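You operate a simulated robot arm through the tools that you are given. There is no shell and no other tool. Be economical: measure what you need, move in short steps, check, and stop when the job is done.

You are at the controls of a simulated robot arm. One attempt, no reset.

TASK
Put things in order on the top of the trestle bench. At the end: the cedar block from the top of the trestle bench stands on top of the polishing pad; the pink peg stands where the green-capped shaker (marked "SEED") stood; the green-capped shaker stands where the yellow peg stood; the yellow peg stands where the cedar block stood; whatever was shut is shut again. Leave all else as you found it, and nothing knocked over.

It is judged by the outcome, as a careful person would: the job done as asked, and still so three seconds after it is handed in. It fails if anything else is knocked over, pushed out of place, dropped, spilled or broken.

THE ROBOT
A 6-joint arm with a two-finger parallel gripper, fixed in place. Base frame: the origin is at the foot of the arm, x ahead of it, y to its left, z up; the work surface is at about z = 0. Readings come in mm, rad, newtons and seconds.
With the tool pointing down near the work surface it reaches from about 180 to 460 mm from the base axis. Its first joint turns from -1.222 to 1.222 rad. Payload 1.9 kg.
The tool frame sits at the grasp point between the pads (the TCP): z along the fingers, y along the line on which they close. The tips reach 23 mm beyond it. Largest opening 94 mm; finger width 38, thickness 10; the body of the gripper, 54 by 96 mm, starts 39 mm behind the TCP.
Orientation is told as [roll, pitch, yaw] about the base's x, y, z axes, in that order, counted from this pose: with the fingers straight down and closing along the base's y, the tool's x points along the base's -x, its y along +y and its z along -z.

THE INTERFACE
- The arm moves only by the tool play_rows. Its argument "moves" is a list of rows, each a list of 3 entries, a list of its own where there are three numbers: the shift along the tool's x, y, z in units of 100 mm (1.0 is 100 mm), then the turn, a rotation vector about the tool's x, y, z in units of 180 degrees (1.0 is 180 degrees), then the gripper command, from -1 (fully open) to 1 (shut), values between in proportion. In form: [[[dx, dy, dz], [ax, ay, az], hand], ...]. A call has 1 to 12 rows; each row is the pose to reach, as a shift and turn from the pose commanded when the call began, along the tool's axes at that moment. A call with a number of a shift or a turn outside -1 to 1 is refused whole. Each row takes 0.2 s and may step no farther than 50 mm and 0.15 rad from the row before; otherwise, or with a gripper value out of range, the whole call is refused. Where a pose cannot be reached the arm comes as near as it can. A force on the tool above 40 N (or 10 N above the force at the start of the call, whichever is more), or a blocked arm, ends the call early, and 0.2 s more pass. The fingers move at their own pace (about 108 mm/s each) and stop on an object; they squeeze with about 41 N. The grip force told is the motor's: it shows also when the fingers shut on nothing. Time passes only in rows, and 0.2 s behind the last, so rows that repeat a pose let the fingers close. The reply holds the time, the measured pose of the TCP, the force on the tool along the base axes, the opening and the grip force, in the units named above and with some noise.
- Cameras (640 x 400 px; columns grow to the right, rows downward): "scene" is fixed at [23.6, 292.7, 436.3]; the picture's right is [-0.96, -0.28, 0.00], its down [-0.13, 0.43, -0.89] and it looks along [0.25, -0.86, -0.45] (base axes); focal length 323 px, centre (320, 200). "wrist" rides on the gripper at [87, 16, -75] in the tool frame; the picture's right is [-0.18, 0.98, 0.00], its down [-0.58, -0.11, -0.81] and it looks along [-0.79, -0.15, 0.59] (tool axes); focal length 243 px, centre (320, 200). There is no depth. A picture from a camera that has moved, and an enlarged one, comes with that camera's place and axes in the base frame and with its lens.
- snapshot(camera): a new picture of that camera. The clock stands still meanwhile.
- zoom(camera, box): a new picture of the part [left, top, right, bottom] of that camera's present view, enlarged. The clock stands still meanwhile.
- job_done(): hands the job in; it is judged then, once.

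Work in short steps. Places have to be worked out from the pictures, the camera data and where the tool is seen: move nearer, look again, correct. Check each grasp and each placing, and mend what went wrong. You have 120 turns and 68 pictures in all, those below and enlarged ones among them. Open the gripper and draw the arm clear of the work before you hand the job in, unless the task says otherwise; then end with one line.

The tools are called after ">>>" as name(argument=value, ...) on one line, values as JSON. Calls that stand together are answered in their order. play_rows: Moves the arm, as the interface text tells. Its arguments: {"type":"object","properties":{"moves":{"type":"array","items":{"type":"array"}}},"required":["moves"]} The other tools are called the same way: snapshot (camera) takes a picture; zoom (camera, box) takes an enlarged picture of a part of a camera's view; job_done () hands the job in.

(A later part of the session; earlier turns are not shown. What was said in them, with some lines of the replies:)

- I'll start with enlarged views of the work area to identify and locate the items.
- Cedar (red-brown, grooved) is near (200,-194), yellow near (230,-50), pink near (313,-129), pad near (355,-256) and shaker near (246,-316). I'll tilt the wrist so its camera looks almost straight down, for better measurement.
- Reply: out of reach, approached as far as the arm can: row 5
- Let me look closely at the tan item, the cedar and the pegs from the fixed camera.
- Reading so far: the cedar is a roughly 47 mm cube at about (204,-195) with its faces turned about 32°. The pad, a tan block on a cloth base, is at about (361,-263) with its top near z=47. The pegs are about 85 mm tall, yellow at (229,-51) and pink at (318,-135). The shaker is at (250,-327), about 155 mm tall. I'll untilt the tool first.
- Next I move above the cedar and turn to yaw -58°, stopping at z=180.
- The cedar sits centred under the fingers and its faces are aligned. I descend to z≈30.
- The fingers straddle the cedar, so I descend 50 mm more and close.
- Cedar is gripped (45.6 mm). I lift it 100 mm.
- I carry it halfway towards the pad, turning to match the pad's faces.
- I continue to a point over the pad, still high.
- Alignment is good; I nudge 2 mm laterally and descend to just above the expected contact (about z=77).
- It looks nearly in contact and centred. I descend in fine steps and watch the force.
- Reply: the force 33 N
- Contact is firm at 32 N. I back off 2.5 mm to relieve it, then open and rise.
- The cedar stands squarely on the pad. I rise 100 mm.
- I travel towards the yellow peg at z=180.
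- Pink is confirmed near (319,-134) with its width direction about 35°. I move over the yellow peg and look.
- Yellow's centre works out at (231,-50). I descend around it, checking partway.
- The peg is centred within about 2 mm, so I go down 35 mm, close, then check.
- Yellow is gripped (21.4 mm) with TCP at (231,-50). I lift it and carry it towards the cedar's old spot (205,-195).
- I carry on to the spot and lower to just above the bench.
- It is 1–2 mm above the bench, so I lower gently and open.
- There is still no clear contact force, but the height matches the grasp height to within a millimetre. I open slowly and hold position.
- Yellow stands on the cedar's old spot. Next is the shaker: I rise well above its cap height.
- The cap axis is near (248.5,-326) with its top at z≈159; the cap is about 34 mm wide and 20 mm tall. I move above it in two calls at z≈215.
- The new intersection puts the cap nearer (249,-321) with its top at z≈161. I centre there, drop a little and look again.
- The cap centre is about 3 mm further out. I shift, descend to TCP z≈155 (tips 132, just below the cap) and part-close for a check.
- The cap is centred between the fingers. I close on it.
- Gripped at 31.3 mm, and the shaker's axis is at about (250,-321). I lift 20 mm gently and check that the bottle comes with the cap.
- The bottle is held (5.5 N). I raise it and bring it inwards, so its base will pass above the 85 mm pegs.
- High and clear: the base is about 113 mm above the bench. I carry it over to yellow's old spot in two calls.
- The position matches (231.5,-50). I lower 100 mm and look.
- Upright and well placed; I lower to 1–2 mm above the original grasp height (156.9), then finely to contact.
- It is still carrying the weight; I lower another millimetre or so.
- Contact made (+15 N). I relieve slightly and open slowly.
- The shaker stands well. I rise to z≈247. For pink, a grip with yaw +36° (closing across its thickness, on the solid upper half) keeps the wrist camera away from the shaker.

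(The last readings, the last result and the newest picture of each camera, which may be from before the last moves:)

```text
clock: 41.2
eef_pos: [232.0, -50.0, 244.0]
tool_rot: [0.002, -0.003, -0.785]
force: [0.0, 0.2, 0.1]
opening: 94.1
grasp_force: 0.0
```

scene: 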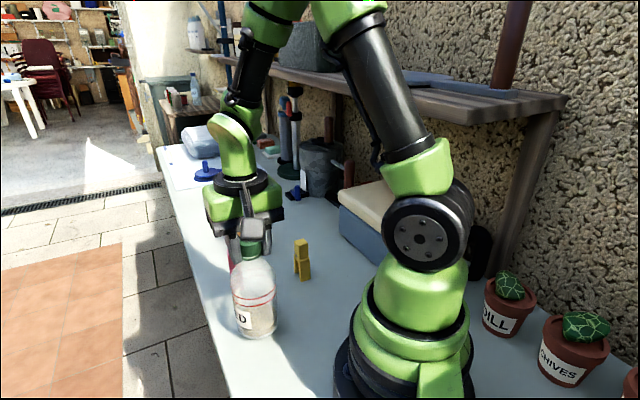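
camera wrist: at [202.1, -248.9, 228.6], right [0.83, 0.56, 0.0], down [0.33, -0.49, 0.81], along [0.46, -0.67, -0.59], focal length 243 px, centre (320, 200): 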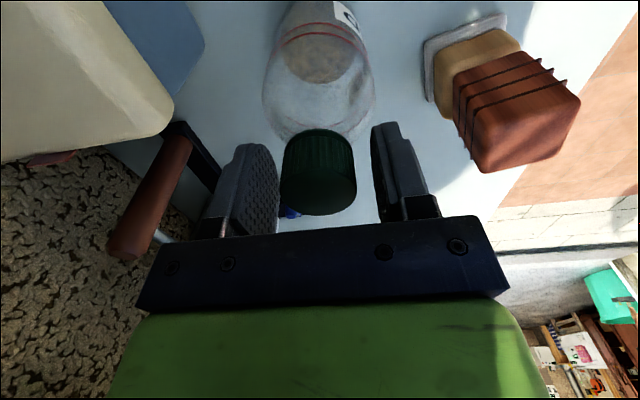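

>>> play_rows(moves=[[[-0.15, 0, 0], [0, 0, -0.0375], -1], [[-0.3, 0, 0], [0, 0, -0.075], -1], [[-0.45, 0, 0], [0, 0, -0.1125], -1], [[-0.6, 0, 0], [0, 0, -0.15], -1], [[-0.75, 0, 0], [0, 0, -0.1875], -1], [[-0.9, 0, 0], [0, 0, -0.225], -1], [[-1.0, 0, 0], [0, 0, -0.2625], -1], [[-1.0, 0, 0], [0, 0, -0.3], -1], [[-1.0, 0, 0], [0, 0, -0.3375], -1], [[-1.0, 0, 0], [0, 0, -0.375], -1], [[-1.0, 0, 0], [0, 0, -0.4125], -1], [[-1.0, 0, 0], [0, 0, -0.45], -1]])

>>> snapshot(camera="wrist")

```text
clock: 43.8
eef_pos: [302.3, -119.9, 245.8]
tool_rot: [0.0, -0.003, 0.629]
force: [-0.9, -0.2, 0.0]
opening: 94.1
grasp_force: 0.1
```

```text
28 pictures are left
camera wrist: at [224.4, -159.4, 319.0], right [-0.43, 0.9, 0.0], down [0.53, 0.25, 0.81], along [0.73, 0.35, -0.59], focal length 243 px, centre (320, 200)
```

wrist: 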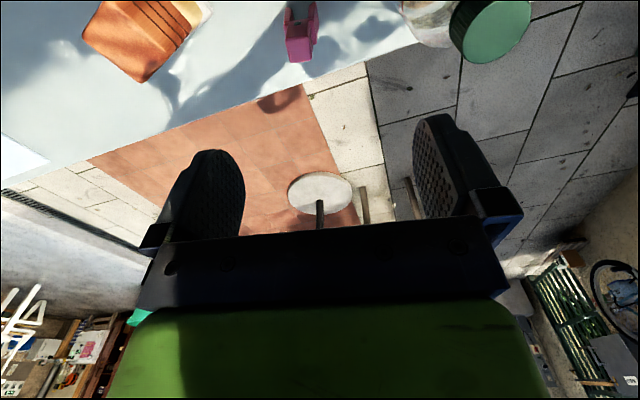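

Pink's top is at (318.5,-133). I move over it, narrow the opening to about 65 mm to stay away from the shaker, and go down to z≈147.

>>> play_rows(moves=[[[-0.05, -0.21, 0], [0, 0, 0], -0.4], [[-0.05, -0.21, 0.35], [0, 0, 0], -0.4], [[-0.05, -0.21, 0.7], [0, 0, 0], -0.4], [[-0.05, -0.21, 1.0], [0, 0, 0], -0.4], [[-0.05, -0.21, 1.0], [0, 0, 0], -0.4]])

>>> snapshot(camera="wrist")

>>> zoom(camera="scene", box=[160, 180, 320, 340])

```text
clock: 45.0
eef_pos: [316.9, -136.5, 145.6]
tool_rot: [-0.001, -0.002, 0.628]
force: [-0.5, 0.2, -0.1]
opening: 65.8
grasp_force: 0.2
```

```text
27 pictures are left
camera wrist: at [239.8, -174.3, 218.6], right [-0.43, 0.9, 0.0], down [0.53, 0.25, 0.81], along [0.73, 0.35, -0.59], focal length 243 px, centre (320, 200)
```

wrist: 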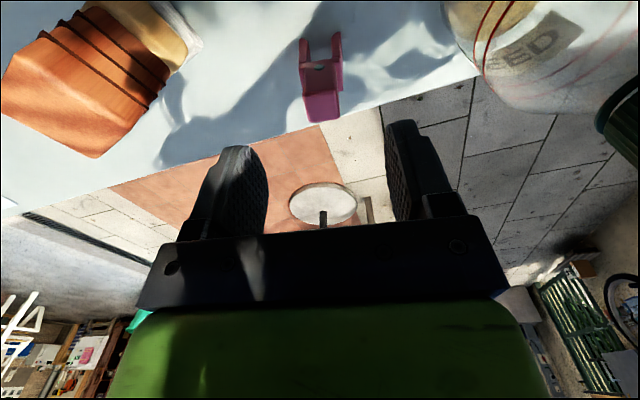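

```text
2.50 times, centred on (240, 260) of scene
camera zoom: at [23.6, 292.7, 436.3], right [-0.96, -0.28, 0.0], down [-0.13, 0.43, -0.89], along [0.25, -0.86, -0.45], focal length 807 px, centre (520, 50)
```

zoom: 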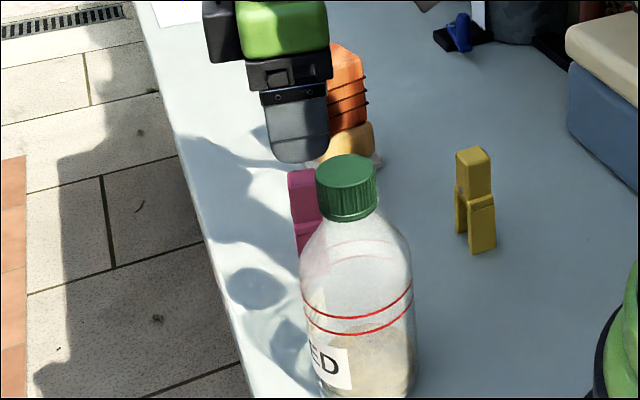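

Pink is centred and its solid upper part is about 21 mm thick. I descend to z≈72 and close gently.

>>> play_rows(moves=[[[0, 0.005, 0.3], [0, 0, 0], -0.4], [[0, 0.005, 0.6], [0, 0, 0], -0.4], [[0, 0.005, 0.74], [0, 0, 0], -0.4], [[0, 0.005, 0.74], [0, 0, 0], -0.1], [[0, 0.005, 0.74], [0, 0, 0], 0.2], [[0, 0.005, 0.74], [0, 0, 0], 0.5], [[0, 0.005, 0.74], [0, 0, 0], 0.8], [[0, 0.005, 0.74], [0, 0, 0], 1]])

>>> snapshot(camera="wrist")

>>> zoom(camera="scene", box=[180, 200, 320, 340])

```text
clock: 46.8
eef_pos: [319.6, -134.7, 71.5]
tool_rot: [0.001, -0.002, 0.627]
force: [0.8, -0.4, -0.3]
opening: 21.3
grasp_force: 40.8
```

```text
25 pictures are left
camera wrist: at [241.4, -172.4, 144.6], right [-0.43, 0.9, 0.0], down [0.53, 0.25, 0.81], along [0.73, 0.35, -0.59], focal length 243 px, centre (320, 200)
```

wrist: 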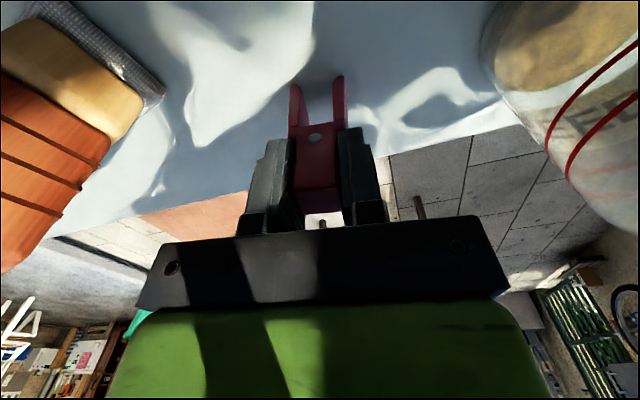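

```text
2.86 times, centred on (250, 270) of scene
camera zoom: at [23.6, 292.7, 436.3], right [-0.96, -0.28, 0.0], down [-0.13, 0.43, -0.89], along [0.25, -0.86, -0.45], focal length 922 px, centre (520, 0)
```

zoom: 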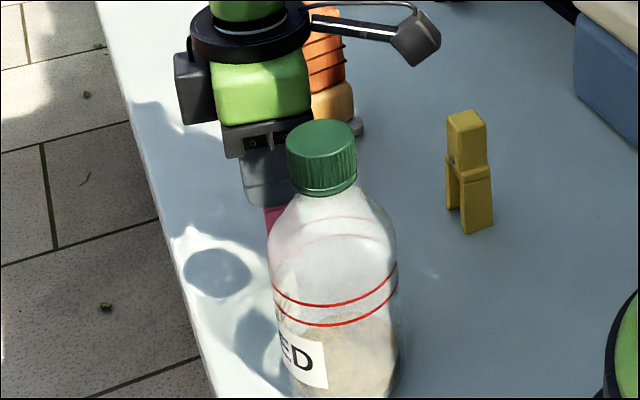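

Pink is gripped cleanly. I lift 100 mm.

>>> play_rows(moves=[[[0, 0, -0.2], [0, 0, 0], 1], [[0, 0, -0.6], [0, 0, 0], 1], [[0, 0, -1.0], [0, 0, 0], 1], [[0, 0, -1.0], [0, 0, 0], 1]])

>>> zoom(camera="scene", box=[160, 120, 340, 340])

```text
clock: 47.8
eef_pos: [319.8, -132.3, 170.9]
tool_rot: [0.0, -0.002, 0.627]
force: [0.1, 0.1, -0.6]
opening: 21.4
grasp_force: 40.9
```

```text
1.82 times, centred on (250, 230) of scene
camera zoom: at [23.6, 292.7, 436.3], right [-0.96, -0.28, 0.0], down [-0.13, 0.43, -0.89], along [0.25, -0.86, -0.45], focal length 587 px, centre (447, 146)
```

zoom: 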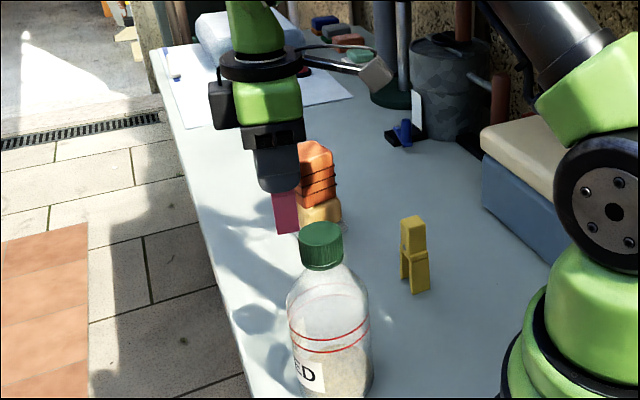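

Held. I carry pink towards the shaker's old spot (250,-321), between yellow and the cedar stack, turning to yaw ≈ -20° on the way.

>>> play_rows(moves=[[[0.2, -0.135, 0], [0, 0, 0], 1], [[0.42, -0.28, 0], [0, 0, 0], 1], [[0.64, -0.42, 0], [0, 0, 0], 1], [[0.83, -0.55, 0], [0, 0, 0], 1], [[0.83, -0.55, 0], [0, 0, 0], 1]])

>>> play_rows(moves=[[[0.11, -0.07, 0], [0, 0, 0.039], 1], [[0.22, -0.14, 0], [0, 0, 0.078], 1], [[0.33, -0.21, 0], [0, 0, 0.117], 1], [[0.44, -0.28, 0], [0, 0, 0.156], 1], [[0.55, -0.35, 0], [0, 0, 0.195], 1], [[0.66, -0.42, 0], [0, 0, 0.234], 1], [[0.77, -0.5, 0], [0, 0, 0.273], 1], [[0.83, -0.57, 0], [0, 0, 0.312], 1], [[0.83, -0.57, 0], [0, 0, 0.312], 1]])

```text
clock: 49.0
eef_pos: [283.2, -226.9, 170.4]
tool_rot: [0.0, -0.003, 0.629]
force: [-0.2, -0.2, -1.2]
opening: 21.2
grasp_force: 41.0
```

```text
clock: 51.0
eef_pos: [248.7, -322.3, 172.1]
tool_rot: [0.001, -0.001, -0.354]
force: [0.1, 0.3, -0.9]
opening: 21.2
grasp_force: 40.9
```

At (249,-322). I descend to about 3 mm above the bench and look.

>>> play_rows(moves=[[[0, 0, 0.3], [0, 0, 0], 1], [[0, 0, 0.6], [0, 0, 0], 1], [[0, 0, 0.9], [0, 0, 0], 1], [[0, 0, 0.97], [0, 0, 0], 1], [[0, 0, 0.97], [0, 0, 0], 1]])

>>> zoom(camera="scene", box=[220, 150, 360, 270])

```text
clock: 52.2
eef_pos: [249.6, -321.8, 75.8]
tool_rot: [0.003, -0.002, -0.352]
force: [-0.7, 0.0, 0.2]
opening: 21.3
grasp_force: 40.9
```

```text
3.33 times, centred on (290, 210) of scene
camera zoom: at [23.6, 292.7, 436.3], right [-0.96, -0.28, 0.0], down [-0.13, 0.43, -0.89], along [0.25, -0.86, -0.45], focal length 1076 px, centre (420, 167)
```

zoom: 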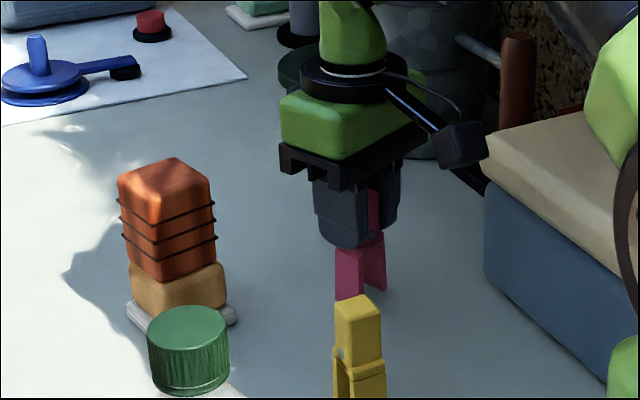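

I lower in small steps until contact.

>>> play_rows(moves=[[[0, 0, 0.015], [0, 0, 0], 1], [[0, 0, 0.025], [0, 0, 0], 1], [[0, 0, 0.033], [0, 0, 0], 1], [[0, 0, 0.033], [0, 0, 0], 1]])

```text
clock: 53.2
eef_pos: [249.3, -322.7, 72.2]
tool_rot: [0.003, -0.001, -0.352]
force: [0.2, 0.0, -0.5]
opening: 21.2
grasp_force: 41.0
```

The grasp height was 71.5, so about another millimetre remains.

>>> play_rows(moves=[[[0, 0, 0.006], [0, 0, 0], 1], [[0, 0, 0.012], [0, 0, 0], 1], [[0, 0, 0.012], [0, 0, 0], 1]])

```text
clock: 54.0
eef_pos: [248.8, -322.6, 71.7]
tool_rot: [-0.001, -0.002, -0.354]
force: [-2.4, 5.7, 16.5]
opening: 21.4
grasp_force: 40.9
```

Contact made (16 N). I relieve slightly and open slowly.

>>> play_rows(moves=[[[0, 0, -0.007], [0, 0, 0], 1], [[0, 0, -0.007], [0, 0, 0], 0.5], [[0, 0, -0.007], [0, 0, 0], 0.2], [[0, 0, -0.007], [0, 0, 0], -0.2], [[0, 0, -0.007], [0, 0, 0], -0.5], [[0, 0, -0.007], [0, 0, 0], -0.5]])

>>> zoom(camera="scene", box=[220, 150, 360, 270])

```text
clock: 55.4
eef_pos: [250.2, -322.9, 72.7]
tool_rot: [0.0, -0.002, -0.353]
force: [0.1, -0.1, 0.1]
opening: 70.5
grasp_force: 0.0
```

```text
3.33 times, centred on (290, 210) of scene
camera zoom: at [23.6, 292.7, 436.3], right [-0.96, -0.28, 0.0], down [-0.13, 0.43, -0.89], along [0.25, -0.86, -0.45], focal length 1076 px, centre (420, 167)
```

zoom: 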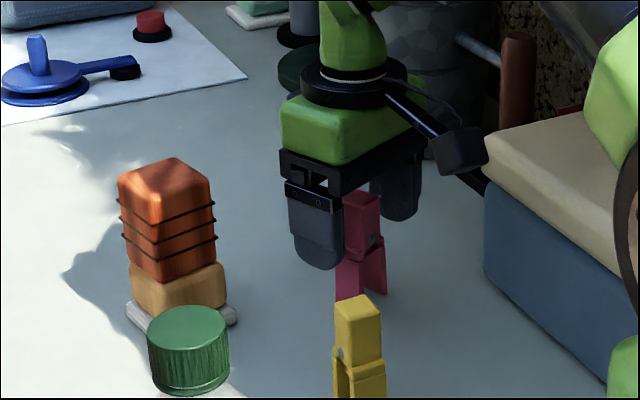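

Pink stands. I raise the arm clear and take a final view.

>>> play_rows(moves=[[[0, 0, -0.3], [0, 0, 0], -0.5], [[0, 0, -0.65], [0, 0, 0], -0.8], [[0, 0, -1.0], [0, 0, 0], -1], [[0, 0, -1.0], [0, 0, 0], -1]])

>>> play_rows(moves=[[[0, 0, -0.3], [0, 0, 0], -1], [[0.1, 0.1, -0.6], [0, 0, 0], -1], [[0.3, 0.3, -0.8], [0, 0, 0], -1], [[0.3, 0.3, -0.8], [0, 0, 0], -1]])

>>> snapshot(camera="scene")

>>> zoom(camera="scene", box=[200, 160, 360, 350])

>>> snapshot(camera="wrist")

```text
clock: 56.4
eef_pos: [250.5, -325.1, 172.9]
tool_rot: [0.0, 0.0, -0.351]
force: [0.1, -0.1, -0.6]
opening: 94.1
grasp_force: 0.0
```

```text
clock: 57.4
eef_pos: [232.0, -283.7, 252.6]
tool_rot: [0.001, -0.002, -0.351]
force: [0.1, -0.4, 0.3]
opening: 94.2
grasp_force: 0.0
```

```text
20 pictures are left
```

scene: 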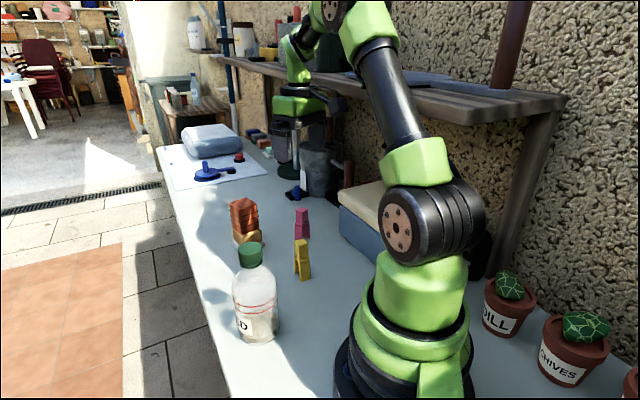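

```text
2.11 times, centred on (280, 255) of scene
camera zoom: at [23.6, 292.7, 436.3], right [-0.96, -0.28, 0.0], down [-0.13, 0.43, -0.89], along [0.25, -0.86, -0.45], focal length 680 px, centre (404, 84)
```

zoom: 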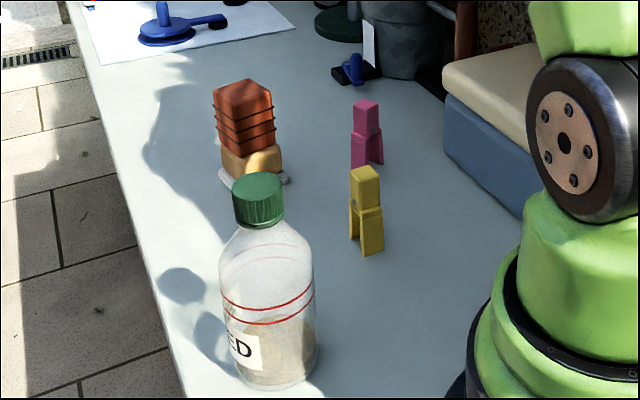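

```text
18 pictures are left
camera wrist: at [158.5, -238.8, 325.1], right [0.51, 0.86, 0.0], down [0.51, -0.3, 0.81], along [0.69, -0.41, -0.59], focal length 243 px, centre (320, 200)
```

wrist: 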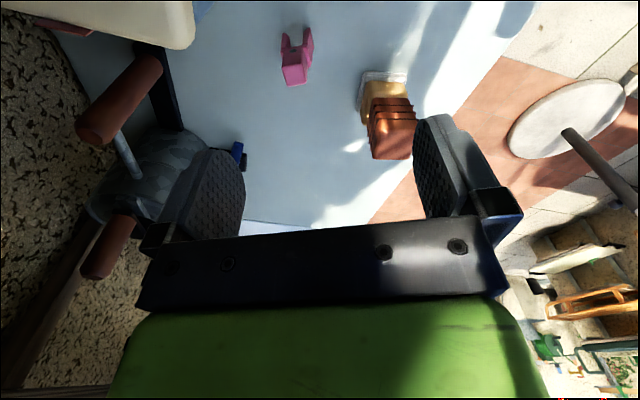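

Everything stands in its place, the shaker's cap is still on, the gripper is open and the arm is clear. I hand the job in.

>>> job_done()

```text
The job is handed in.
```

The cedar block is on the polishing pad, the yellow peg is on the cedar's old spot, the green-capped shaker is on the yellow peg's spot, and the pink peg is on the shaker's spot. All of them are upright, and nothing else was disturbed.
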